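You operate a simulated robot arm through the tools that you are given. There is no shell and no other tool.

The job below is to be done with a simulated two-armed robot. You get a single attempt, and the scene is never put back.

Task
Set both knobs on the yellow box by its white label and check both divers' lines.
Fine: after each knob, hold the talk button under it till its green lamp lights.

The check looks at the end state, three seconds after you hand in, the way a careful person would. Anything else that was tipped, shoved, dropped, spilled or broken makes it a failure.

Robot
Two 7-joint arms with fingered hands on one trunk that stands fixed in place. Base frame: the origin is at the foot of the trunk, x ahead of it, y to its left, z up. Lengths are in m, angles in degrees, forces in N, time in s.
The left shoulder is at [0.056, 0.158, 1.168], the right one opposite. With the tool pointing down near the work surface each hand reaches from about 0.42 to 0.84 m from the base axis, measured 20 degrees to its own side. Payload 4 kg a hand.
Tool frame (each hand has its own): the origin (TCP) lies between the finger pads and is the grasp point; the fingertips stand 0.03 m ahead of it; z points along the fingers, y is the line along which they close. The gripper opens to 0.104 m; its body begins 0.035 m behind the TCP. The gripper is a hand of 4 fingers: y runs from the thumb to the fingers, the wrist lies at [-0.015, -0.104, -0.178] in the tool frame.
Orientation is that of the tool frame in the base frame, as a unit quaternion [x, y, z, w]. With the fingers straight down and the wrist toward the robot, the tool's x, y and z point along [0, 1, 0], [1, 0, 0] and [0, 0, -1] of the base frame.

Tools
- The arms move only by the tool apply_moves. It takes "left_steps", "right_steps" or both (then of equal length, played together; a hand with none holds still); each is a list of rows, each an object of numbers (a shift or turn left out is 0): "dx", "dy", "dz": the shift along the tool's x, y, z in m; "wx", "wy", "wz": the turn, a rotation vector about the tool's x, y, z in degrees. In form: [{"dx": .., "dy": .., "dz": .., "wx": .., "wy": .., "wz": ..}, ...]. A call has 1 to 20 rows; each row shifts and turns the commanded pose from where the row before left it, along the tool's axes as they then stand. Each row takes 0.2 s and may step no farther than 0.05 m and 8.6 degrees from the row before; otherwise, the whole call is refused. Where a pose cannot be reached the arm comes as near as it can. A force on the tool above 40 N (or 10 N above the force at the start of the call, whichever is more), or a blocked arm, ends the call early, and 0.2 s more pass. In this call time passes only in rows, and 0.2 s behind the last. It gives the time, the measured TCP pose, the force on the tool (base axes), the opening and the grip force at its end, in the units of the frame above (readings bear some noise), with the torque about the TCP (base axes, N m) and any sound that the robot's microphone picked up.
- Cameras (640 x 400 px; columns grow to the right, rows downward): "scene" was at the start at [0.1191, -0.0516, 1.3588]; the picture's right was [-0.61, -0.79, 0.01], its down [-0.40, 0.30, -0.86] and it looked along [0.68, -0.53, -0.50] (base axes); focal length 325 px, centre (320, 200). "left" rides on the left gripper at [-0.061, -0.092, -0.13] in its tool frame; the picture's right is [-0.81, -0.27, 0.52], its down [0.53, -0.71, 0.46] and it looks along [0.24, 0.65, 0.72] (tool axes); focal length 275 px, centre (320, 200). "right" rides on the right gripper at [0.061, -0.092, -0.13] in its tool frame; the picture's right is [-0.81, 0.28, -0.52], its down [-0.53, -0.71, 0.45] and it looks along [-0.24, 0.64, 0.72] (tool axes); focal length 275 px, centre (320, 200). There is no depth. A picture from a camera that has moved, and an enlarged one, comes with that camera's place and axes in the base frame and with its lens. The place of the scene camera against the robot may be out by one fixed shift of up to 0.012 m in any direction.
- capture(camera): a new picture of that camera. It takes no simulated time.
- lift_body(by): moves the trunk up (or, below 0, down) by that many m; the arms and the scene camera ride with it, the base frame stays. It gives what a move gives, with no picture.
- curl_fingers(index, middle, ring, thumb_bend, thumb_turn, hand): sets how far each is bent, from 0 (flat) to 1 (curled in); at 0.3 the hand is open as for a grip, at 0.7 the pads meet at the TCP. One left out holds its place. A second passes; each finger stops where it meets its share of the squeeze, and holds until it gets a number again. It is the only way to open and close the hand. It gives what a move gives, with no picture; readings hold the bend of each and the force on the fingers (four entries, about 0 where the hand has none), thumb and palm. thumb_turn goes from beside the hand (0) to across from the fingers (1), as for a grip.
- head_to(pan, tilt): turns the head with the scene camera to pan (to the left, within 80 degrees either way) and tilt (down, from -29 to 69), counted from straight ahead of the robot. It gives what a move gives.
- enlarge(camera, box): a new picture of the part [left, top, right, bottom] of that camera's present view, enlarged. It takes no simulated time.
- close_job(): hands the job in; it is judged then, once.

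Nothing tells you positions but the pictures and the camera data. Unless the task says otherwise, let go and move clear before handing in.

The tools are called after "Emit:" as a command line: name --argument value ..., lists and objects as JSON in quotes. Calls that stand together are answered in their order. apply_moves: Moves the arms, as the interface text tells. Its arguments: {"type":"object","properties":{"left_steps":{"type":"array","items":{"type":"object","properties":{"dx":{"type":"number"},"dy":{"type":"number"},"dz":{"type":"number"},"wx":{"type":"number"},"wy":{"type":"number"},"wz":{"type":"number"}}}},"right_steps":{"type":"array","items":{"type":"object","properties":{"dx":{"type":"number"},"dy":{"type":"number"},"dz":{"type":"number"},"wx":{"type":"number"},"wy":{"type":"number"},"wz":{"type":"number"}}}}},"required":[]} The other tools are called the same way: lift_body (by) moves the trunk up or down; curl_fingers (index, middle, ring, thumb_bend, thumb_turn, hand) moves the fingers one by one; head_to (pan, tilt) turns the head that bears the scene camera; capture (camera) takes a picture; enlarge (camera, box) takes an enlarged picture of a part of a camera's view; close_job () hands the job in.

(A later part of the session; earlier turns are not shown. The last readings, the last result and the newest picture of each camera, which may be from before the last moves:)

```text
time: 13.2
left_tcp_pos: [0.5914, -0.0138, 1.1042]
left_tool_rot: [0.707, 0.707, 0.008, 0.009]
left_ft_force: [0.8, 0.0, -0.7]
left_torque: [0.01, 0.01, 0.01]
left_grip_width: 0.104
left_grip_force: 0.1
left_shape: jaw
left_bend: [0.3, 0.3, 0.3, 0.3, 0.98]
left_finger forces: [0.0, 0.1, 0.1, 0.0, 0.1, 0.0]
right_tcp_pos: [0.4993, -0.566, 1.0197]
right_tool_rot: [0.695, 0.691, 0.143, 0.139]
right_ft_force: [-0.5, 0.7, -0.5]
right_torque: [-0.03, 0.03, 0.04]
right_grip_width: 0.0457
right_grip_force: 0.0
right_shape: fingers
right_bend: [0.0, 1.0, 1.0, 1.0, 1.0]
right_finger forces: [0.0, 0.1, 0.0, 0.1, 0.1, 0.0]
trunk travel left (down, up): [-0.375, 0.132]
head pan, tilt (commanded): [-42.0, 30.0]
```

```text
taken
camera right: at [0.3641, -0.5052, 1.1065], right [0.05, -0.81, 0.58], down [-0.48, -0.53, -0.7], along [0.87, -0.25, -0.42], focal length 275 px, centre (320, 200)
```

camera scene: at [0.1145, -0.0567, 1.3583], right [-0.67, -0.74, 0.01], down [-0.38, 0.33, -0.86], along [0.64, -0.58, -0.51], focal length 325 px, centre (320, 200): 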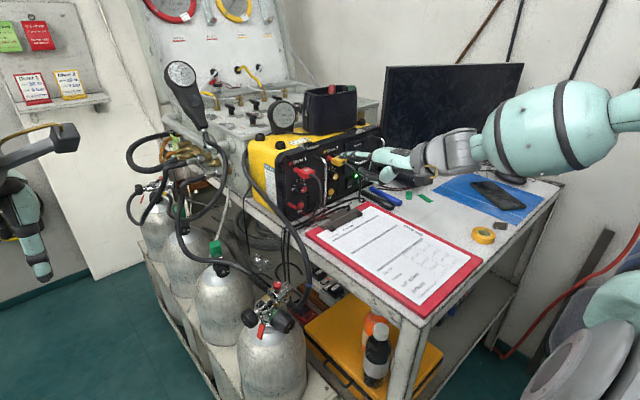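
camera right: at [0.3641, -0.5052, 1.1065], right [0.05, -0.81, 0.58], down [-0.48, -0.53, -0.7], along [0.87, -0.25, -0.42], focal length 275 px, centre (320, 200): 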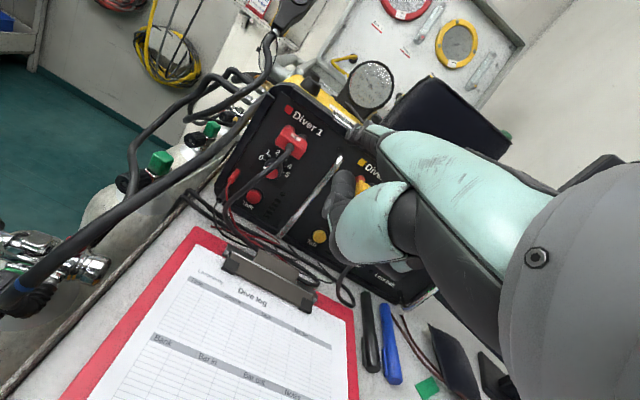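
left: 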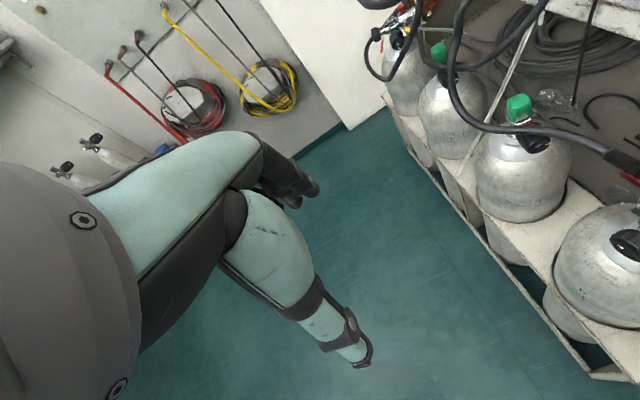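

Emit:
apply_moves --right_steps '[{"dy": -0.00817, "dz": 0.01934}, {"dy": -0.00817, "dz": 0.01934}, {"dy": -0.00817, "dz": 0.01934}, {"dy": -0.00817, "dz": 0.01934}, {"dy": -0.00817, "dz": 0.01934}, {"dy": 0.0153, "dz": 0.0065}, {"dy": 0.0153, "dz": 0.0065}]'

Emit:
enlarge --camera "scene" --box '[270, 120, 430, 220]'

Emit:
capture --camera "right"

```text
time: 14.8
left_tcp_pos: [0.5918, -0.0143, 1.1034]
left_tool_rot: [0.707, 0.707, 0.009, 0.009]
left_ft_force: [-0.4, -0.2, 0.3]
left_torque: [0.01, 0.03, 0.02]
left_grip_width: 0.104
left_grip_force: 0.0
left_shape: jaw
left_bend: [0.3, 0.3, 0.3, 0.3, 0.98]
left_finger forces: [0.1, 0.0, 0.1, 0.0, 0.1, 0.0]
right_tcp_pos: [0.5365, -0.5712, 0.9149]
right_tool_rot: [0.695, 0.692, 0.142, 0.137]
right_ft_force: [0.2, 0.1, 0.1]
right_torque: [-0.01, -0.01, 0.0]
right_grip_width: 0.0462
right_grip_force: 0.0
right_shape: fingers
right_bend: [0.0, 1.0, 1.0, 1.0, 1.0]
right_finger forces: [0.0, 0.0, 0.0, 0.0, 0.1, 0.0]
trunk travel left (down, up): [-0.375, 0.132]
head pan, tilt (commanded): [-42.0, 30.0]
```

```text
4.00 times, centred on (350, 170) of scene
camera zoom: at [0.1153, -0.0574, 1.3581], right [-0.67, -0.74, 0.01], down [-0.38, 0.34, -0.86], along [0.64, -0.58, -0.51], focal length 1302 px, centre (200, 320)
```

zoom: 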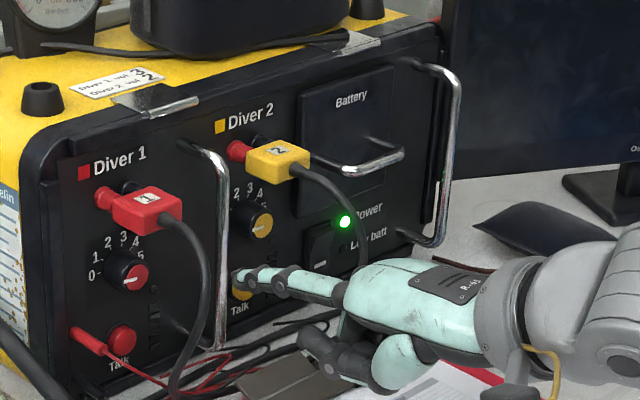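

```text
taken
camera right: at [0.4019, -0.5098, 1.0019], right [0.05, -0.81, 0.58], down [-0.48, -0.53, -0.7], along [0.87, -0.24, -0.42], focal length 275 px, centre (320, 200)
```

right: 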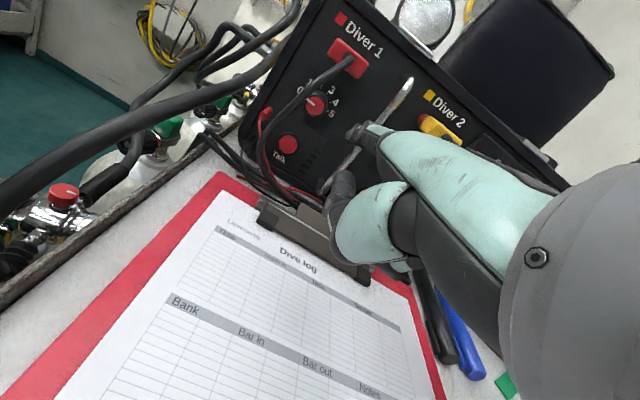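

The index is now in front of the gap right of knob 1. A close look before I go in.

Emit:
enlarge --camera "right" --box '[250, 40, 410, 140]'

Emit:
enlarge --camera "scene" --box '[280, 150, 360, 220]'

```text
4.00 times, centred on (330, 90) of right
camera zoom: at [0.4019, -0.5098, 1.0019], right [0.05, -0.81, 0.58], down [-0.48, -0.53, -0.7], along [0.87, -0.24, -0.42], focal length 1101 px, centre (280, 640)
```

zoom: 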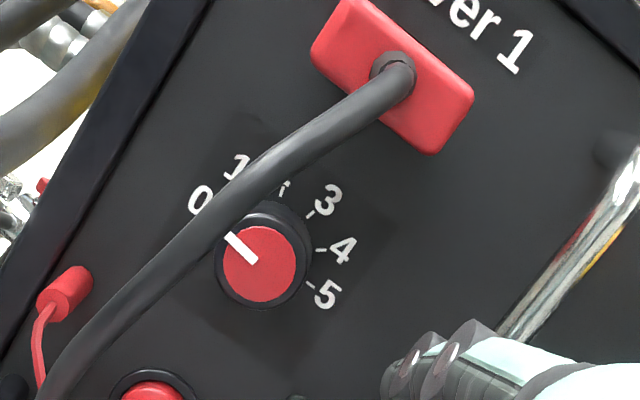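

```text
5.71 times, centred on (320, 185) of scene
camera zoom: at [0.1153, -0.0574, 1.3581], right [-0.67, -0.74, 0.01], down [-0.38, 0.34, -0.86], along [0.64, -0.58, -0.51], focal length 1859 px, centre (320, 286)
```

zoom: 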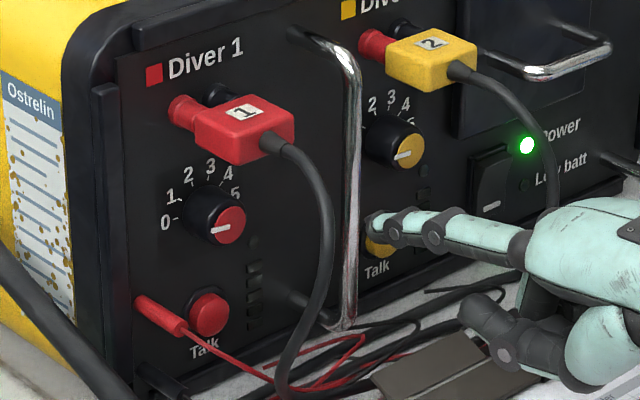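

The gap between knob 1 and the handle is about 3.5 cm and the fingertip is level with the knob. I'll slide it forward beside the knob without touching it.

Emit:
apply_moves --right_steps '[{"dx": 0.0006, "dy": 0.01137, "dz": 0.0039}, {"dx": 0.0006, "dy": 0.01137, "dz": 0.0039}, {"dx": 0.0006, "dy": 0.01137, "dz": 0.0039}, {"dx": 0.0006, "dy": 0.01137, "dz": 0.0039}, {"dx": 0.0006, "dy": 0.01137, "dz": 0.0039}]'

Emit:
capture --camera "right"

Emit:
enlarge --camera "scene" --box '[280, 150, 360, 220]'

```text
time: 16.0
left_tcp_pos: [0.5909, -0.013, 1.1023]
left_tool_rot: [0.707, 0.707, 0.009, 0.009]
left_ft_force: [-0.1, -0.3, 0.0]
left_torque: [0.03, 0.01, 0.01]
left_grip_width: 0.1039
left_grip_force: 0.1
left_shape: jaw
left_bend: [0.3, 0.3, 0.3, 0.3, 0.98]
left_finger forces: [0.0, 0.0, 0.1, 0.1, 0.0, 0.0]
right_tcp_pos: [0.5948, -0.5615, 0.9194]
right_tool_rot: [0.693, 0.693, 0.142, 0.138]
right_ft_force: [-0.5, -0.2, -0.6]
right_torque: [-0.01, 0.01, -0.01]
right_grip_width: 0.0461
right_grip_force: 0.0
right_shape: fingers
right_bend: [0.0, 1.0, 1.0, 1.0, 1.0]
right_finger forces: [0.1, 0.0, 0.0, 0.1, 0.0, 0.0]
trunk travel left (down, up): [-0.375, 0.132]
head pan, tilt (commanded): [-42.0, 30.0]
```

```text
taken
camera right: at [0.4587, -0.5016, 1.0051], right [0.05, -0.81, 0.58], down [-0.48, -0.53, -0.7], along [0.87, -0.24, -0.42], focal length 275 px, centre (320, 200)
```

right: 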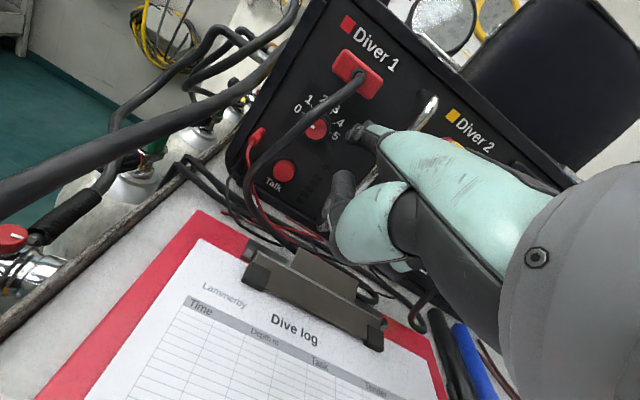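

```text
5.71 times, centred on (320, 185) of scene
camera zoom: at [0.1152, -0.0568, 1.3582], right [-0.67, -0.74, 0.01], down [-0.38, 0.33, -0.86], along [0.64, -0.58, -0.51], focal length 1859 px, centre (320, 286)
```

zoom: 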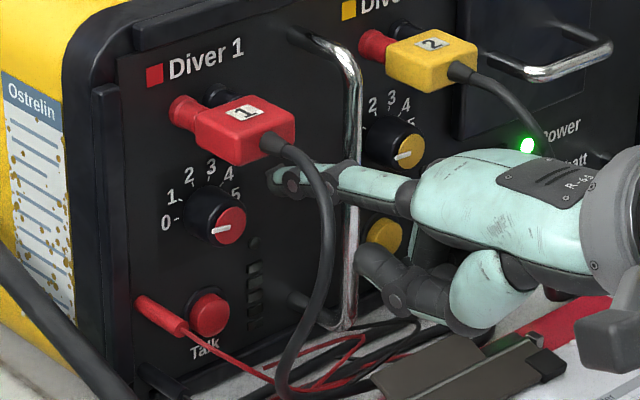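

Emit:
enlarge --camera "right" --box '[280, 85, 400, 160]'

```text
5.33 times, centred on (340, 122) of right
camera zoom: at [0.4587, -0.5016, 1.0051], right [0.05, -0.81, 0.58], down [-0.48, -0.53, -0.7], along [0.87, -0.24, -0.42], focal length 1468 px, centre (213, 613)
```

zoom: 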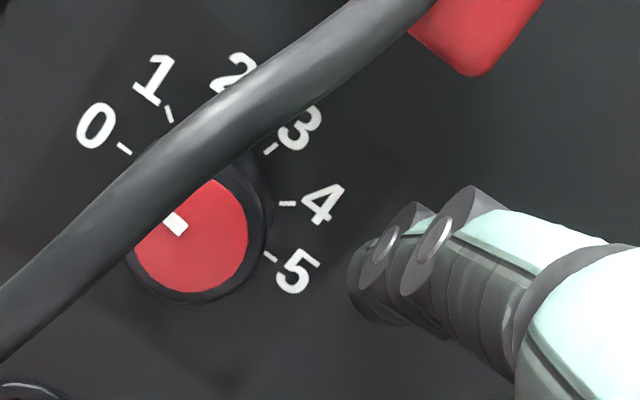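

The fingertip is just right of knob 1, level with its "4–5" side. I'll raise it slightly, go a touch deeper, then close in from the right until I feel contact.

Emit:
apply_moves --right_steps '[{"dx": 0.002, "dy": 0.003, "dz": -0.002}, {"dx": 0.002, "dy": 0.003, "dz": -0.002}, {"dx": 0.002}, {"dx": 0.002}]'

Emit:
enlarge --camera "right" --box '[280, 85, 400, 160]'

```text
time: 17.0
left_tcp_pos: [0.5918, -0.0131, 1.1033]
left_tool_rot: [0.707, 0.707, 0.009, 0.009]
left_ft_force: [0.1, -0.3, -0.3]
left_torque: [0.02, 0.02, 0.01]
left_grip_width: 0.104
left_grip_force: 0.1
left_shape: jaw
left_bend: [0.3, 0.3, 0.3, 0.3, 0.98]
left_finger forces: [0.1, 0.0, 0.0, 0.1, 0.1, 0.0]
right_tcp_pos: [0.596, -0.5562, 0.9257]
right_tool_rot: [0.695, 0.691, 0.141, 0.139]
right_ft_force: [-0.4, 0.1, -0.3]
right_torque: [-0.02, -0.01, 0.0]
right_grip_width: 0.0457
right_grip_force: 0.0
right_shape: fingers
right_bend: [0.0, 1.0, 1.0, 1.0, 1.0]
right_finger forces: [0.0, 0.0, 0.0, 0.1, 0.0, 0.0]
trunk travel left (down, up): [-0.375, 0.132]
head pan, tilt (commanded): [-42.0, 30.0]
```

```text
5.33 times, centred on (340, 122) of right
camera zoom: at [0.4622, -0.4943, 1.0119], right [0.05, -0.81, 0.58], down [-0.48, -0.53, -0.7], along [0.87, -0.24, -0.42], focal length 1468 px, centre (213, 613)
```

zoom: 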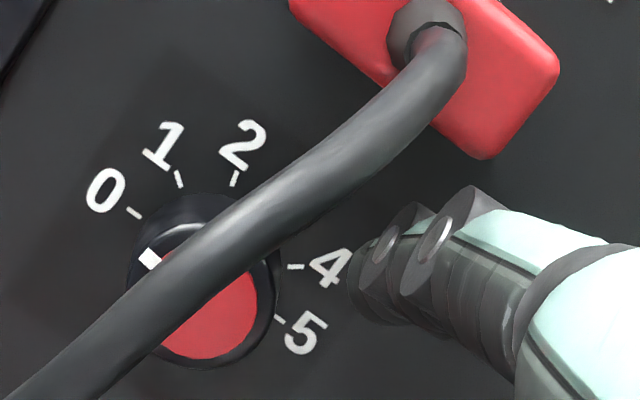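

Emit:
apply_moves --right_steps '[{"dx": 0.002}, {"dx": 0.002}, {"dx": 0.001}]'

Emit:
enlarge --camera "right" --box '[280, 85, 400, 160]'

Emit:
enlarge --camera "scene" --box '[290, 160, 350, 205]'

```text
time: 17.8
left_tcp_pos: [0.592, -0.014, 1.1033]
left_tool_rot: [0.707, 0.707, 0.008, 0.008]
left_ft_force: [0.2, 0.5, 0.8]
left_torque: [0.02, 0.03, -0.03]
left_grip_width: 0.1041
left_grip_force: 0.1
left_shape: jaw
left_bend: [0.3, 0.3, 0.3, 0.3, 0.98]
left_finger forces: [0.0, 0.0, 0.0, 0.0, 0.0, 0.0]
right_tcp_pos: [0.5984, -0.5496, 0.9253]
right_tool_rot: [0.694, 0.692, 0.142, 0.139]
right_ft_force: [0.0, 0.2, 0.1]
right_torque: [0.01, 0.01, -0.02]
right_grip_width: 0.0458
right_grip_force: 0.1
right_shape: fingers
right_bend: [0.0, 1.0, 1.0, 1.0, 1.0]
right_finger forces: [0.0, 0.0, 0.1, 0.0, 0.0, 0.0]
trunk travel left (down, up): [-0.375, 0.132]
head pan, tilt (commanded): [-42.0, 30.0]
```

```text
5.33 times, centred on (340, 122) of right
camera zoom: at [0.4624, -0.4888, 1.012], right [0.05, -0.81, 0.58], down [-0.48, -0.53, -0.7], along [0.87, -0.24, -0.42], focal length 1468 px, centre (213, 613)
```

zoom: 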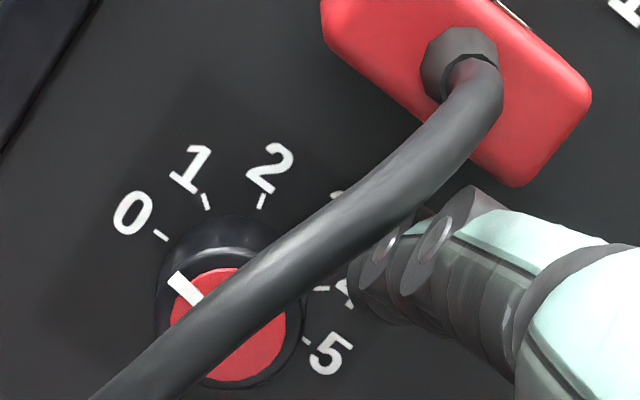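

```text
8.89 times, centred on (320, 182) of scene
camera zoom: at [0.1147, -0.0569, 1.3582], right [-0.67, -0.74, 0.01], down [-0.38, 0.33, -0.86], along [0.64, -0.58, -0.51], focal length 2892 px, centre (320, 356)
```

zoom: 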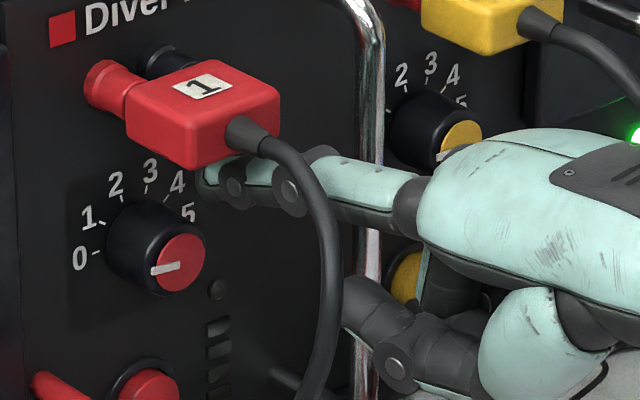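

No contact yet; the fingertip sits up and to the right of knob 1's edge. I'll move it diagonally onto the rim and read the force.

Emit:
apply_moves --right_steps '[{"dx": 0.0018, "dy": -0.0007, "dz": 0.0017}, {"dx": 0.0018, "dy": -0.0007, "dz": 0.0017}]'

Emit:
enlarge --camera "right" --box '[280, 85, 400, 160]'

Emit:
enlarge --camera "scene" --box '[290, 160, 350, 205]'

```text
time: 18.4
left_tcp_pos: [0.5917, -0.0133, 1.1029]
left_tool_rot: [0.707, 0.707, 0.009, 0.009]
left_ft_force: [-0.6, 0.0, 0.5]
left_torque: [-0.02, 0.0, 0.05]
left_grip_width: 0.1038
left_grip_force: 0.1
left_shape: jaw
left_bend: [0.3, 0.3, 0.3, 0.3, 0.98]
left_finger forces: [0.0, 0.0, 0.0, 0.0, 0.0, 0.0]
right_tcp_pos: [0.597, -0.5463, 0.9217]
right_tool_rot: [0.695, 0.691, 0.141, 0.139]
right_ft_force: [-0.1, -0.6, 0.7]
right_torque: [0.02, 0.03, 0.01]
right_grip_width: 0.0462
right_grip_force: 0.1
right_shape: fingers
right_bend: [0.0, 1.0, 1.0, 1.0, 1.0]
right_finger forces: [0.0, 0.0, 0.0, 0.0, 0.0, 0.0]
trunk travel left (down, up): [-0.375, 0.132]
head pan, tilt (commanded): [-42.0, 30.0]
```

```text
5.33 times, centred on (340, 122) of right
camera zoom: at [0.4614, -0.4856, 1.009], right [0.05, -0.81, 0.58], down [-0.48, -0.53, -0.7], along [0.87, -0.24, -0.42], focal length 1468 px, centre (213, 613)
```

zoom: 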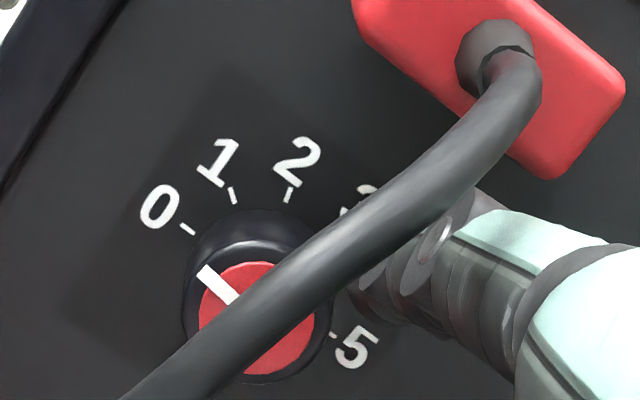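

```text
8.89 times, centred on (320, 182) of scene
camera zoom: at [0.1147, -0.0569, 1.3582], right [-0.67, -0.74, 0.01], down [-0.38, 0.33, -0.86], along [0.64, -0.58, -0.51], focal length 2892 px, centre (320, 356)
```

zoom: 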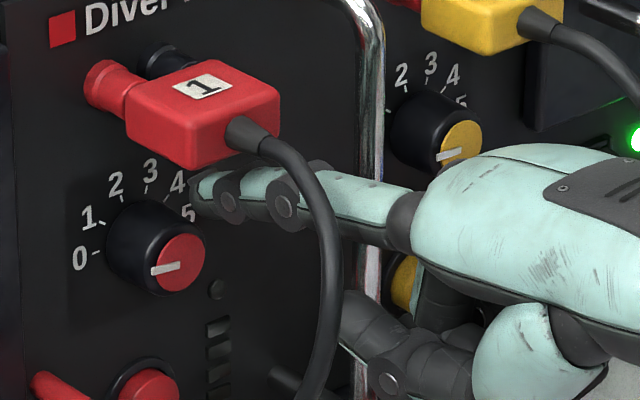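

Emit:
apply_moves --right_steps '[{"dx": 0.0015, "dy": -0.0008, "dz": 0.0018}, {"dx": 0.0015, "dy": -0.0008, "dz": 0.0018}]'

Emit:
enlarge --camera "scene" --box '[290, 160, 350, 205]'

```text
time: 19.0
left_tcp_pos: [0.5914, -0.0146, 1.1056]
left_tool_rot: [0.707, 0.707, 0.009, 0.008]
left_ft_force: [-0.9, -0.3, 0.6]
left_torque: [0.01, -0.01, -0.02]
left_grip_width: 0.1042
left_grip_force: 0.1
left_shape: jaw
left_bend: [0.3, 0.3, 0.3, 0.3, 0.98]
left_finger forces: [0.0, 0.0, 0.1, 0.1, 0.1, 0.1]
right_tcp_pos: [0.5951, -0.5443, 0.9188]
right_tool_rot: [0.695, 0.691, 0.142, 0.14]
right_ft_force: [0.3, -0.1, 1.4]
right_torque: [0.04, -0.02, -0.05]
right_grip_width: 0.0465
right_grip_force: 0.4
right_shape: fingers
right_bend: [0.0, 1.0, 1.0, 1.0, 1.0]
right_finger forces: [0.9, 0.0, 0.0, 0.1, 0.1, 0.0]
trunk travel left (down, up): [-0.375, 0.132]
head pan, tilt (commanded): [-42.0, 30.0]
```

```text
8.89 times, centred on (320, 182) of scene
camera zoom: at [0.1146, -0.0569, 1.3583], right [-0.67, -0.74, 0.01], down [-0.38, 0.33, -0.86], along [0.64, -0.58, -0.51], focal length 2892 px, centre (320, 356)
```

zoom: 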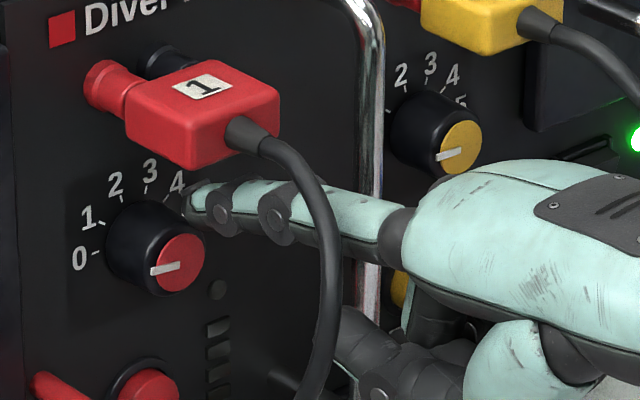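

There's light contact: the index reads 0.9 N on the upper right rim. I'll drag down and to the right along the rim, which is clockwise, with a light inward push and watch the pointer.

Emit:
apply_moves --right_steps '[{"dx": -0.0007, "dy": -0.0013, "dz": 0.003}, {"dx": -0.001, "dy": -0.0007, "dz": 0.0017}, {"dx": -0.0011, "dy": -0.0007, "dz": 0.0016}]'

Emit:
enlarge --camera "scene" --box '[290, 160, 350, 205]'

Emit:
enlarge --camera "right" --box '[280, 85, 400, 160]'

```text
time: 19.8
left_tcp_pos: [0.5906, -0.0136, 1.1045]
left_tool_rot: [0.707, 0.708, 0.009, 0.01]
left_ft_force: [1.0, 0.1, 0.1]
left_torque: [0.03, 0.0, 0.01]
left_grip_width: 0.1038
left_grip_force: 0.1
left_shape: jaw
left_bend: [0.3, 0.3, 0.3, 0.3, 0.98]
left_finger forces: [0.0, 0.1, 0.0, 0.0, 0.0, 0.0]
right_tcp_pos: [0.5972, -0.5463, 0.9117]
right_tool_rot: [0.694, 0.692, 0.142, 0.139]
right_ft_force: [-1.3, -1.6, 2.8]
right_torque: [0.1, -0.22, -0.12]
right_grip_width: 0.0476
right_grip_force: 1.3
right_shape: fingers
right_bend: [0.0, 1.0, 1.0, 1.0, 1.0]
right_finger forces: [2.4, 0.1, 0.1, 0.0, 0.0, 0.0]
trunk travel left (down, up): [-0.375, 0.132]
head pan, tilt (commanded): [-42.0, 30.0]
```

```text
8.89 times, centred on (320, 182) of scene
camera zoom: at [0.1143, -0.057, 1.3583], right [-0.67, -0.74, 0.01], down [-0.38, 0.33, -0.86], along [0.64, -0.58, -0.51], focal length 2892 px, centre (320, 356)
```

zoom: 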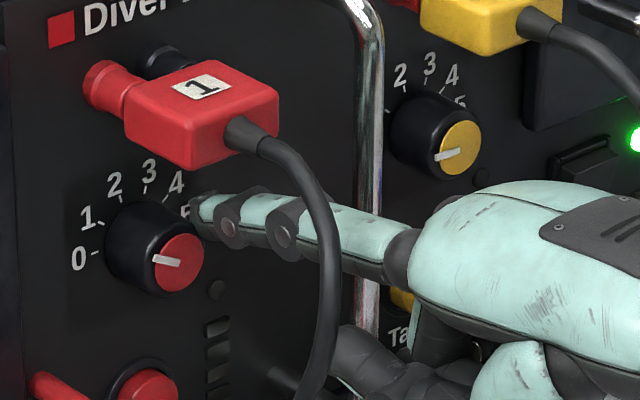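

```text
5.33 times, centred on (340, 122) of right
camera zoom: at [0.4614, -0.4854, 0.9978], right [0.05, -0.81, 0.58], down [-0.48, -0.53, -0.7], along [0.87, -0.24, -0.42], focal length 1468 px, centre (213, 613)
```

zoom: 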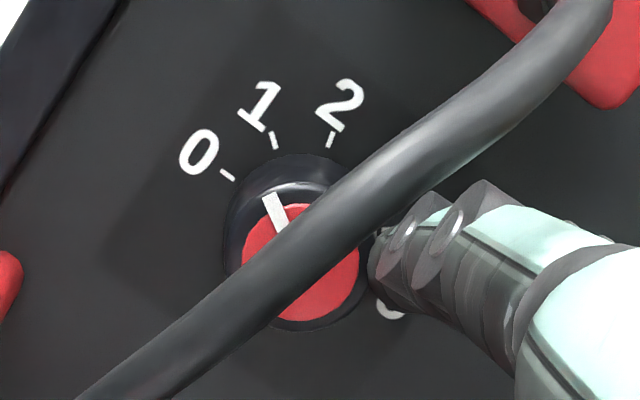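

It works: the pointer has moved from 0 to almost 1. I'll continue the stroke in small pieces.

Emit:
apply_moves --right_steps '[{"dx": -0.0008, "dy": -0.0007, "dz": 0.0017}, {"dx": -0.0008, "dy": -0.0007, "dz": 0.0017}, {"dx": -0.0002, "dy": -0.0008, "dz": 0.0018}, {"dx": -0.0002, "dy": -0.0008, "dz": 0.0018}]'

Emit:
enlarge --camera "scene" --box '[290, 160, 350, 205]'

Emit:
enlarge --camera "right" --box '[280, 65, 400, 140]'

```text
time: 20.8
left_tcp_pos: [0.5911, -0.0145, 1.1038]
left_tool_rot: [0.708, 0.707, 0.008, 0.009]
left_ft_force: [0.1, -0.1, -0.3]
left_torque: [-0.02, -0.04, 0.0]
left_grip_width: 0.104
left_grip_force: 0.1
left_shape: jaw
left_bend: [0.3, 0.3, 0.3, 0.3, 0.98]
left_finger forces: [0.0, 0.0, 0.1, 0.0, 0.0, 0.0]
right_tcp_pos: [0.5973, -0.5484, 0.9036]
right_tool_rot: [0.695, 0.692, 0.142, 0.138]
right_ft_force: [-0.2, -0.5, 0.9]
right_torque: [0.06, -0.09, -0.11]
right_grip_width: 0.0467
right_grip_force: 0.6
right_shape: fingers
right_bend: [0.0, 1.0, 1.0, 1.0, 1.0]
right_finger forces: [0.9, 0.0, 0.0, 0.0, 0.0, 0.0]
trunk travel left (down, up): [-0.375, 0.132]
head pan, tilt (commanded): [-42.0, 30.0]
```

```text
8.89 times, centred on (320, 182) of scene
camera zoom: at [0.1145, -0.057, 1.3583], right [-0.67, -0.74, 0.01], down [-0.38, 0.33, -0.86], along [0.64, -0.58, -0.51], focal length 2892 px, centre (320, 356)
```

zoom: 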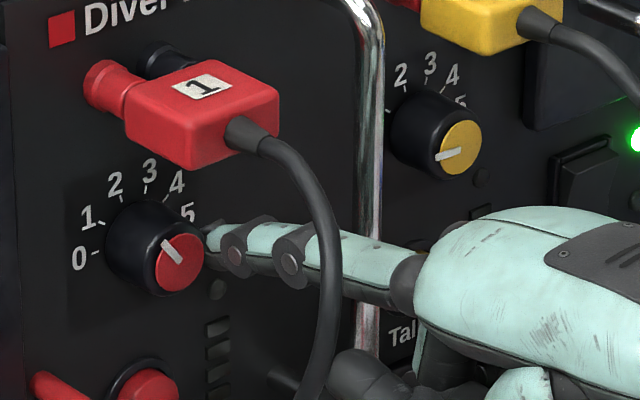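

```text
5.33 times, centred on (340, 102) of right
camera zoom: at [0.4614, -0.4877, 0.9893], right [0.05, -0.81, 0.58], down [-0.48, -0.53, -0.7], along [0.87, -0.24, -0.42], focal length 1468 px, centre (213, 720)
```

zoom: 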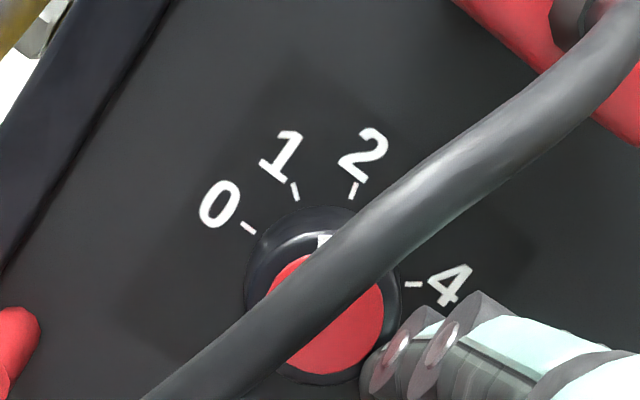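

The pointer is now midway between 1 and 2. I'll keep going with slightly more inward pressure.

Emit:
apply_moves --right_steps '[{"dx": 0.001, "dy": -0.0004, "dz": 0.0009}, {"dx": 0.0006, "dy": -0.0008, "dz": 0.0018}, {"dx": 0.0006, "dy": -0.0008, "dz": 0.0018}]'

Emit:
enlarge --camera "scene" --box '[290, 160, 350, 205]'

Emit:
enlarge --camera "right" --box '[280, 65, 400, 140]'

```text
time: 21.6
left_tcp_pos: [0.5909, -0.0143, 1.1028]
left_tool_rot: [0.707, 0.707, 0.01, 0.008]
left_ft_force: [0.4, -0.3, 0.3]
left_torque: [-0.03, 0.01, -0.01]
left_grip_width: 0.104
left_grip_force: 0.1
left_shape: jaw
left_bend: [0.3, 0.3, 0.3, 0.3, 0.98]
left_finger forces: [0.1, 0.0, 0.1, 0.0, 0.0, 0.0]
right_tcp_pos: [0.5977, -0.5454, 0.8977]
right_tool_rot: [0.694, 0.692, 0.141, 0.139]
right_ft_force: [0.2, -3.2, 0.3]
right_torque: [0.14, -0.04, -0.23]
right_grip_width: 0.0462
right_grip_force: 1.6
right_shape: fingers
right_bend: [0.0, 1.0, 1.0, 1.0, 1.0]
right_finger forces: [2.9, 0.0, 0.1, 0.0, 0.1, 0.0]
trunk travel left (down, up): [-0.375, 0.132]
head pan, tilt (commanded): [-42.0, 30.0]
```

```text
8.89 times, centred on (320, 182) of scene
camera zoom: at [0.1146, -0.0574, 1.3582], right [-0.67, -0.74, 0.01], down [-0.38, 0.34, -0.86], along [0.64, -0.58, -0.51], focal length 2892 px, centre (320, 356)
```

zoom: 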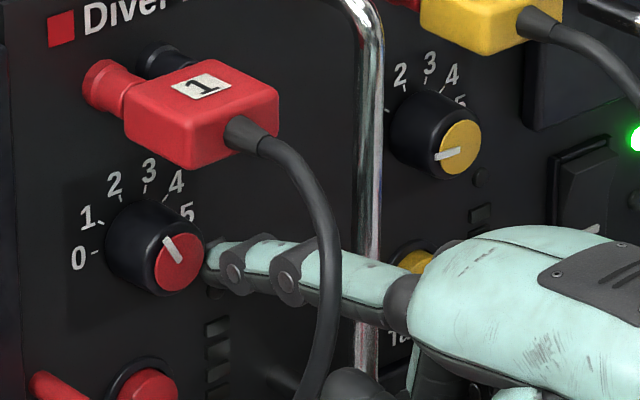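

```text
5.33 times, centred on (340, 102) of right
camera zoom: at [0.4611, -0.4853, 0.9842], right [0.05, -0.81, 0.58], down [-0.48, -0.53, -0.7], along [0.87, -0.24, -0.42], focal length 1468 px, centre (213, 720)
```

zoom: 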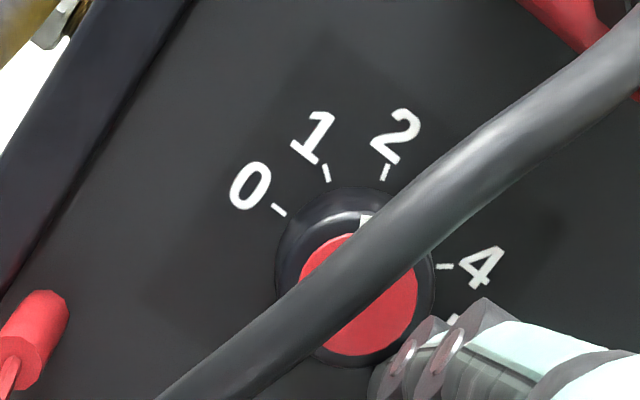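

The pointer is a bit before 2 now, and the finger is past the useful part of the stroke. I'll back off to the right, go up, and take a second stroke.

Emit:
apply_moves --right_steps '[{"dx": -0.006}, {"dx": -0.006}, {"dy": 0.0022, "dz": -0.0052}, {"dy": 0.0022, "dz": -0.0052}, {"dy": 0.0022, "dz": -0.0052}, {"dx": 0.003}, {"dx": 0.003}]'

Emit:
enlarge --camera "scene" --box '[290, 160, 350, 205]'

Emit:
enlarge --camera "right" --box '[280, 65, 400, 140]'

```text
time: 23.2
left_tcp_pos: [0.5914, -0.0145, 1.1041]
left_tool_rot: [0.707, 0.707, 0.008, 0.009]
left_ft_force: [-0.3, 0.1, -0.6]
left_torque: [0.0, 0.01, 0.02]
left_grip_width: 0.104
left_grip_force: 0.0
left_shape: jaw
left_bend: [0.3, 0.3, 0.3, 0.3, 0.98]
left_finger forces: [0.0, 0.0, 0.1, 0.0, 0.1, 0.0]
right_tcp_pos: [0.5958, -0.5521, 0.9163]
right_tool_rot: [0.695, 0.692, 0.141, 0.138]
right_ft_force: [0.4, 0.3, 0.3]
right_torque: [0.01, 0.01, 0.02]
right_grip_width: 0.046
right_grip_force: 0.1
right_shape: fingers
right_bend: [0.0, 1.0, 1.0, 1.0, 1.0]
right_finger forces: [0.0, 0.0, 0.1, 0.1, 0.1, 0.0]
trunk travel left (down, up): [-0.375, 0.132]
head pan, tilt (commanded): [-42.0, 30.0]
```

```text
8.89 times, centred on (320, 182) of scene
camera zoom: at [0.1147, -0.0569, 1.3582], right [-0.67, -0.74, 0.01], down [-0.38, 0.33, -0.86], along [0.64, -0.58, -0.51], focal length 2892 px, centre (320, 356)
```

zoom: 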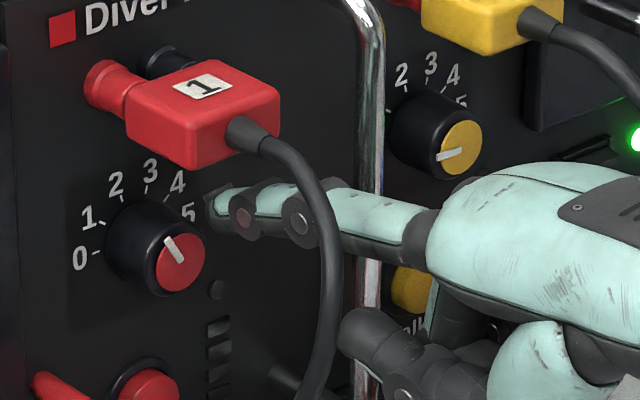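

```text
5.33 times, centred on (340, 102) of right
camera zoom: at [0.4611, -0.4912, 1.0017], right [0.05, -0.81, 0.58], down [-0.48, -0.53, -0.7], along [0.87, -0.24, -0.42], focal length 1468 px, centre (213, 720)
```

zoom: 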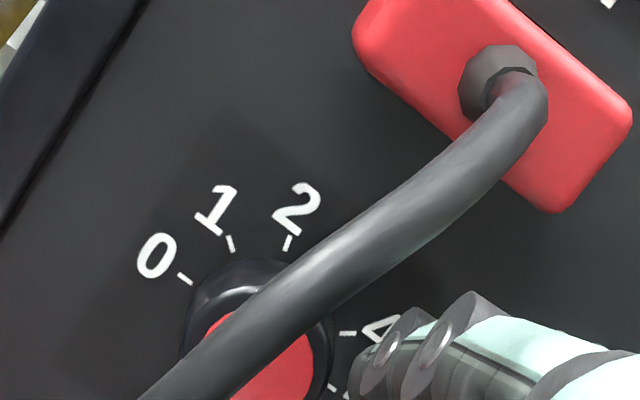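

Emit:
apply_moves --right_steps '[{"dx": 0.0028, "dy": -0.0007, "dz": 0.0016}, {"dx": 0.0028, "dy": -0.0007, "dz": 0.0016}, {"dx": -0.001, "dy": -0.0009, "dz": 0.0021}, {"dx": -0.001, "dy": -0.0009, "dz": 0.0021}]'

Emit:
enlarge --camera "scene" --box '[290, 160, 350, 205]'

Emit:
enlarge --camera "right" --box '[280, 65, 400, 140]'

```text
time: 24.2
left_tcp_pos: [0.5922, -0.0134, 1.1042]
left_tool_rot: [0.707, 0.707, 0.009, 0.009]
left_ft_force: [-0.3, 0.1, -0.5]
left_torque: [-0.04, 0.03, 0.0]
left_grip_width: 0.104
left_grip_force: 0.0
left_shape: jaw
left_bend: [0.3, 0.3, 0.3, 0.3, 0.98]
left_finger forces: [0.0, 0.1, 0.0, 0.0, 0.1, 0.1]
right_tcp_pos: [0.5955, -0.5486, 0.9066]
right_tool_rot: [0.695, 0.692, 0.141, 0.139]
right_ft_force: [-0.6, -1.2, 1.1]
right_torque: [0.06, -0.12, -0.1]
right_grip_width: 0.0474
right_grip_force: 0.4
right_shape: fingers
right_bend: [0.0, 1.0, 1.0, 1.0, 1.0]
right_finger forces: [1.4, 0.0, 0.0, 0.0, 0.0, 0.1]
trunk travel left (down, up): [-0.375, 0.132]
head pan, tilt (commanded): [-42.0, 30.0]
```

```text
8.89 times, centred on (320, 182) of scene
camera zoom: at [0.1146, -0.0571, 1.3582], right [-0.67, -0.74, 0.01], down [-0.38, 0.33, -0.86], along [0.64, -0.58, -0.51], focal length 2892 px, centre (320, 356)
```

zoom: 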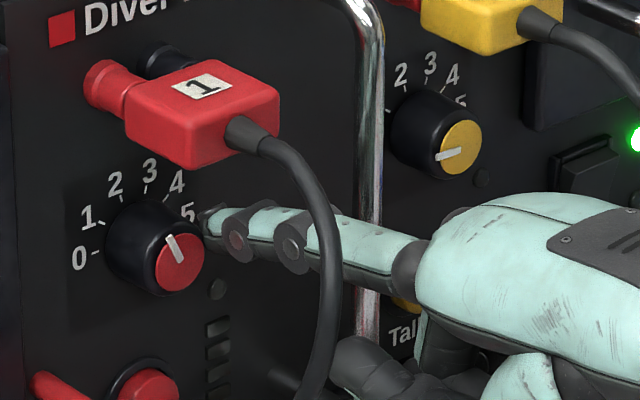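

```text
5.33 times, centred on (340, 102) of right
camera zoom: at [0.461, -0.4877, 0.9935], right [0.05, -0.81, 0.58], down [-0.48, -0.53, -0.7], along [0.87, -0.24, -0.42], focal length 1468 px, centre (213, 720)
```

zoom: 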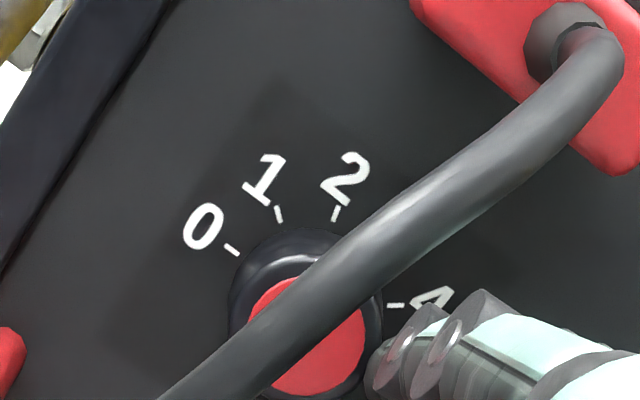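

Emit:
apply_moves --right_steps '[{"dx": 0.0005, "dy": -0.0008, "dz": 0.0018}, {"dx": 0.0003, "dy": -0.0008, "dz": 0.0018}, {"dx": 0.0003, "dy": -0.0008, "dz": 0.0018}]'

Emit:
enlarge --camera "scene" --box '[290, 160, 350, 205]'

```text
time: 25.0
left_tcp_pos: [0.5917, -0.0149, 1.1039]
left_tool_rot: [0.706, 0.708, 0.009, 0.009]
left_ft_force: [0.1, 0.3, 0.2]
left_torque: [0.02, 0.01, 0.05]
left_grip_width: 0.104
left_grip_force: 0.1
left_shape: jaw
left_bend: [0.3, 0.3, 0.3, 0.3, 0.98]
left_finger forces: [0.1, 0.1, 0.1, 0.1, 0.0, 0.1]
right_tcp_pos: [0.5959, -0.5473, 0.9011]
right_tool_rot: [0.694, 0.692, 0.142, 0.139]
right_ft_force: [-0.4, -2.9, 0.1]
right_torque: [0.09, -0.07, -0.21]
right_grip_width: 0.0462
right_grip_force: 0.3
right_shape: fingers
right_bend: [0.0, 1.0, 1.0, 1.0, 1.0]
right_finger forces: [2.4, 0.1, 0.0, 0.0, 0.0, 0.0]
trunk travel left (down, up): [-0.375, 0.132]
head pan, tilt (commanded): [-42.0, 30.0]
```

```text
8.89 times, centred on (320, 182) of scene
camera zoom: at [0.1147, -0.0572, 1.3582], right [-0.67, -0.74, 0.01], down [-0.38, 0.34, -0.86], along [0.64, -0.58, -0.51], focal length 2892 px, centre (320, 356)
```

zoom: 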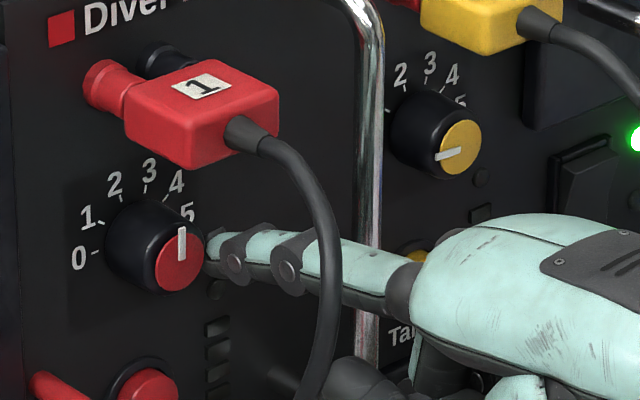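

The pointer has jumped to about 3. I'll zoom in hard to judge it.

Emit:
enlarge --camera "scene" --box '[294, 174, 318, 192]'

Emit:
enlarge --camera "right" --box '[280, 65, 400, 140]'

```text
16.00 times, centred on (306, 183) of scene
camera zoom: at [0.1147, -0.0572, 1.3582], right [-0.67, -0.74, 0.01], down [-0.38, 0.34, -0.86], along [0.64, -0.58, -0.51], focal length 5206 px, centre (544, 472)
```

zoom: 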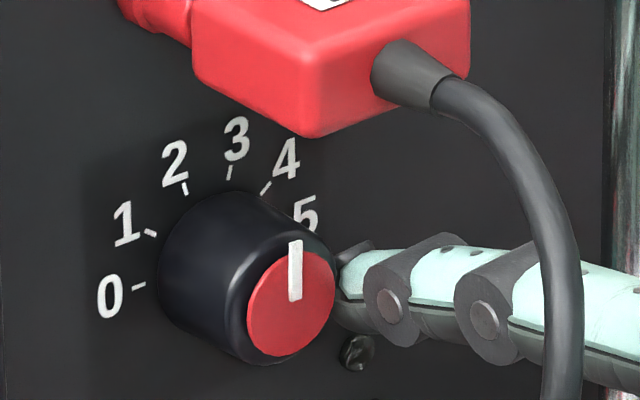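

```text
5.33 times, centred on (340, 102) of right
camera zoom: at [0.4613, -0.4861, 0.9876], right [0.05, -0.81, 0.58], down [-0.48, -0.53, -0.7], along [0.87, -0.24, -0.42], focal length 1468 px, centre (213, 720)
```

zoom: 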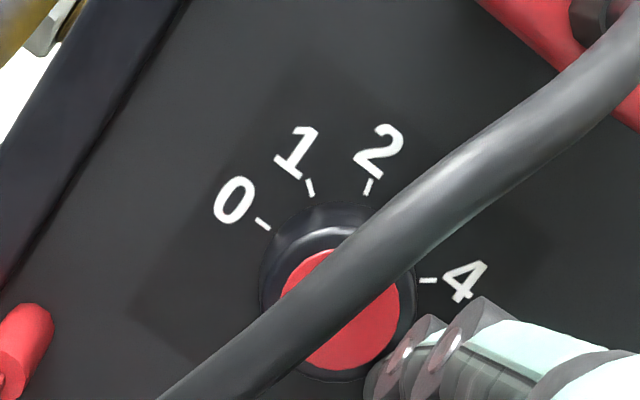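

By fitting the tick marks, I put the pointer at about +5° and 3 sits at +18°, so roughly 12° more is needed. I'll take a 2 mm stroke.

Emit:
apply_moves --right_steps '[{"dx": 0.0002, "dy": -0.0004, "dz": 0.0009}, {"dx": 0.0002, "dy": -0.0004, "dz": 0.0009}]'

Emit:
enlarge --camera "scene" --box '[294, 174, 318, 192]'

```text
time: 25.6
left_tcp_pos: [0.5905, -0.015, 1.1034]
left_tool_rot: [0.706, 0.708, 0.009, 0.009]
left_ft_force: [0.1, -0.5, -0.8]
left_torque: [0.03, 0.03, 0.0]
left_grip_width: 0.1041
left_grip_force: 0.1
left_shape: jaw
left_bend: [0.3, 0.3, 0.3, 0.3, 0.98]
left_finger forces: [0.0, 0.0, 0.1, 0.0, 0.0, 0.1]
right_tcp_pos: [0.5962, -0.5465, 0.8998]
right_tool_rot: [0.694, 0.692, 0.142, 0.139]
right_ft_force: [-0.4, -2.8, 0.6]
right_torque: [0.14, -0.12, -0.2]
right_grip_width: 0.0464
right_grip_force: 1.1
right_shape: fingers
right_bend: [0.0, 1.0, 1.0, 1.0, 1.0]
right_finger forces: [2.6, 0.1, 0.1, 0.0, 0.0, 0.0]
trunk travel left (down, up): [-0.375, 0.132]
head pan, tilt (commanded): [-42.0, 30.0]
```

```text
16.00 times, centred on (306, 183) of scene
camera zoom: at [0.1146, -0.0572, 1.3582], right [-0.67, -0.74, 0.01], down [-0.38, 0.34, -0.86], along [0.64, -0.58, -0.51], focal length 5206 px, centre (544, 472)
```

zoom: 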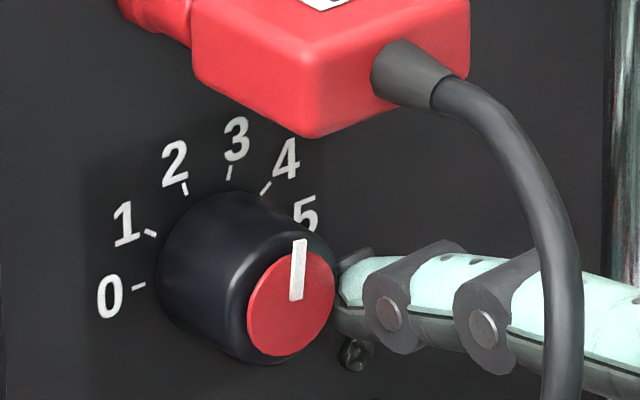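

Emit:
apply_moves --right_steps '[{"dx": 0.0002, "dy": -0.0004, "dz": 0.0009}, {"dx": 0.0002, "dy": -0.0004, "dz": 0.0009}]'

Emit:
enlarge --camera "scene" --box '[294, 174, 318, 192]'

```text
time: 26.2
left_tcp_pos: [0.5911, -0.0139, 1.1037]
left_tool_rot: [0.708, 0.706, 0.008, 0.008]
left_ft_force: [0.2, 0.5, -0.6]
left_torque: [-0.02, -0.02, 0.02]
left_grip_width: 0.1041
left_grip_force: 0.0
left_shape: jaw
left_bend: [0.3, 0.3, 0.3, 0.3, 0.98]
left_finger forces: [0.0, 0.1, 0.0, 0.0, 0.1, 0.0]
right_tcp_pos: [0.5954, -0.5464, 0.897]
right_tool_rot: [0.695, 0.691, 0.142, 0.139]
right_ft_force: [-0.4, -3.1, 1.0]
right_torque: [0.12, -0.09, -0.25]
right_grip_width: 0.0467
right_grip_force: 1.4
right_shape: fingers
right_bend: [0.0, 1.0, 1.0, 1.0, 1.0]
right_finger forces: [2.4, 0.1, 0.0, 0.0, 0.0, 0.1]
trunk travel left (down, up): [-0.375, 0.132]
head pan, tilt (commanded): [-42.0, 30.0]
```

```text
16.00 times, centred on (306, 183) of scene
camera zoom: at [0.1146, -0.0572, 1.3582], right [-0.67, -0.74, 0.01], down [-0.38, 0.34, -0.86], along [0.64, -0.58, -0.51], focal length 5206 px, centre (544, 472)
```

zoom: 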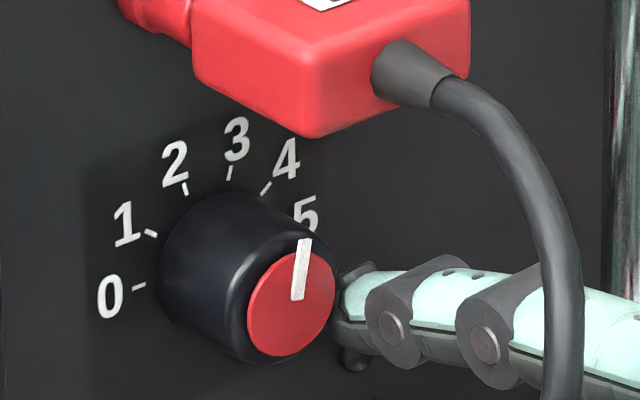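

The pointer looks very near 3. I'll back the finger off to the right and out, then check from a second viewpoint.

Emit:
apply_moves --right_steps '[{"dx": -0.006}, {"dx": -0.006}, {"dy": -0.0152, "dz": -0.0064}, {"dy": -0.0152, "dz": -0.0064}, {"dy": -0.0152, "dz": -0.0064}, {"dy": -0.0152, "dz": -0.0064}, {"dy": 0.004, "dz": -0.009}, {"dy": 0.004, "dz": -0.009}]'

Emit:
enlarge --camera "scene" --box '[294, 174, 318, 192]'

Emit:
capture --camera "right"

```text
time: 28.0
left_tcp_pos: [0.5918, -0.0135, 1.1043]
left_tool_rot: [0.708, 0.706, 0.009, 0.009]
left_ft_force: [1.0, -0.5, -1.1]
left_torque: [-0.01, 0.03, 0.0]
left_grip_width: 0.1041
left_grip_force: 0.0
left_shape: jaw
left_bend: [0.3, 0.3, 0.3, 0.3, 0.98]
left_finger forces: [0.0, 0.0, 0.0, 0.0, 0.1, 0.0]
right_tcp_pos: [0.533, -0.5577, 0.9156]
right_tool_rot: [0.695, 0.691, 0.141, 0.14]
right_ft_force: [1.0, 0.9, -0.5]
right_torque: [0.01, -0.05, -0.02]
right_grip_width: 0.0459
right_grip_force: 0.0
right_shape: fingers
right_bend: [0.0, 1.0, 1.0, 1.0, 1.0]
right_finger forces: [0.1, 0.0, 0.1, 0.0, 0.1, 0.0]
trunk travel left (down, up): [-0.375, 0.132]
head pan, tilt (commanded): [-42.0, 30.0]
```

```text
16.00 times, centred on (306, 183) of scene
camera zoom: at [0.1146, -0.0568, 1.3583], right [-0.67, -0.74, 0.01], down [-0.38, 0.33, -0.86], along [0.64, -0.58, -0.51], focal length 5206 px, centre (544, 472)
```

zoom: 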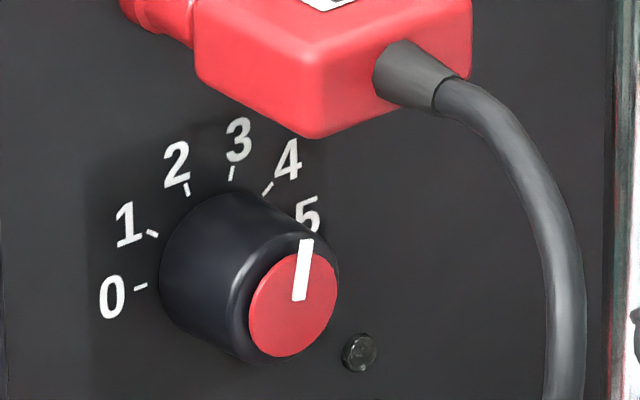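

```text
taken
camera right: at [0.398, -0.4967, 1.0018], right [0.05, -0.81, 0.58], down [-0.48, -0.53, -0.7], along [0.87, -0.25, -0.42], focal length 275 px, centre (320, 200)
```

right: 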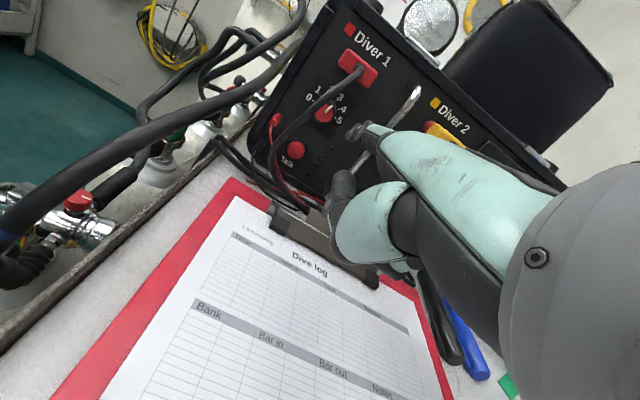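

Emit:
enlarge --camera "right" --box '[294, 80, 358, 128]'

```text
8.33 times, centred on (326, 104) of right
camera zoom: at [0.398, -0.4967, 1.0018], right [0.05, -0.81, 0.58], down [-0.48, -0.53, -0.7], along [0.87, -0.25, -0.42], focal length 2294 px, centre (270, 1000)
```

zoom: 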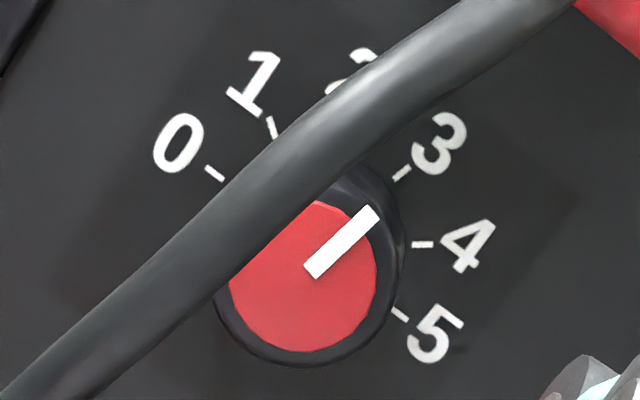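

Two views put the pointer at about 10–12°, with 3 at 18°, so it needs a small nudge of about 7° more. I'll go back in beside the knob and make light contact.

Emit:
apply_moves --right_steps '[{"dx": 0.0002, "dy": 0.01086, "dz": 0.00666}, {"dx": 0.0002, "dy": 0.01086, "dz": 0.00666}, {"dx": 0.0002, "dy": 0.01086, "dz": 0.00666}, {"dx": 0.0002, "dy": 0.01086, "dz": 0.00666}, {"dx": 0.0002, "dy": 0.01086, "dz": 0.00666}, {"dx": 0.003}, {"dx": 0.003}, {"dx": 0.002}]'

Emit:
enlarge --camera "scene" --box '[294, 174, 318, 192]'

```text
time: 29.8
left_tcp_pos: [0.591, -0.0133, 1.1039]
left_tool_rot: [0.707, 0.707, 0.008, 0.009]
left_ft_force: [-0.1, 0.2, -0.3]
left_torque: [-0.01, 0.01, 0.0]
left_grip_width: 0.1039
left_grip_force: 0.0
left_shape: jaw
left_bend: [0.3, 0.3, 0.3, 0.3, 0.98]
left_finger forces: [0.1, 0.0, 0.0, 0.0, 0.0, 0.1]
right_tcp_pos: [0.594, -0.5507, 0.9063]
right_tool_rot: [0.695, 0.691, 0.141, 0.14]
right_ft_force: [0.1, -0.3, 0.5]
right_torque: [0.06, -0.01, -0.09]
right_grip_width: 0.0462
right_grip_force: 0.4
right_shape: fingers
right_bend: [0.0, 1.0, 1.0, 1.0, 1.0]
right_finger forces: [1.0, 0.0, 0.1, 0.1, 0.0, 0.0]
trunk travel left (down, up): [-0.375, 0.132]
head pan, tilt (commanded): [-42.0, 30.0]
```

```text
16.00 times, centred on (306, 183) of scene
camera zoom: at [0.1147, -0.0571, 1.3582], right [-0.67, -0.74, 0.01], down [-0.38, 0.33, -0.86], along [0.64, -0.58, -0.51], focal length 5206 px, centre (544, 472)
```

zoom: 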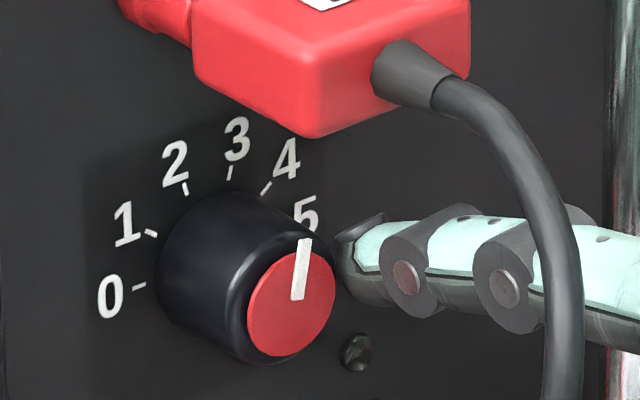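

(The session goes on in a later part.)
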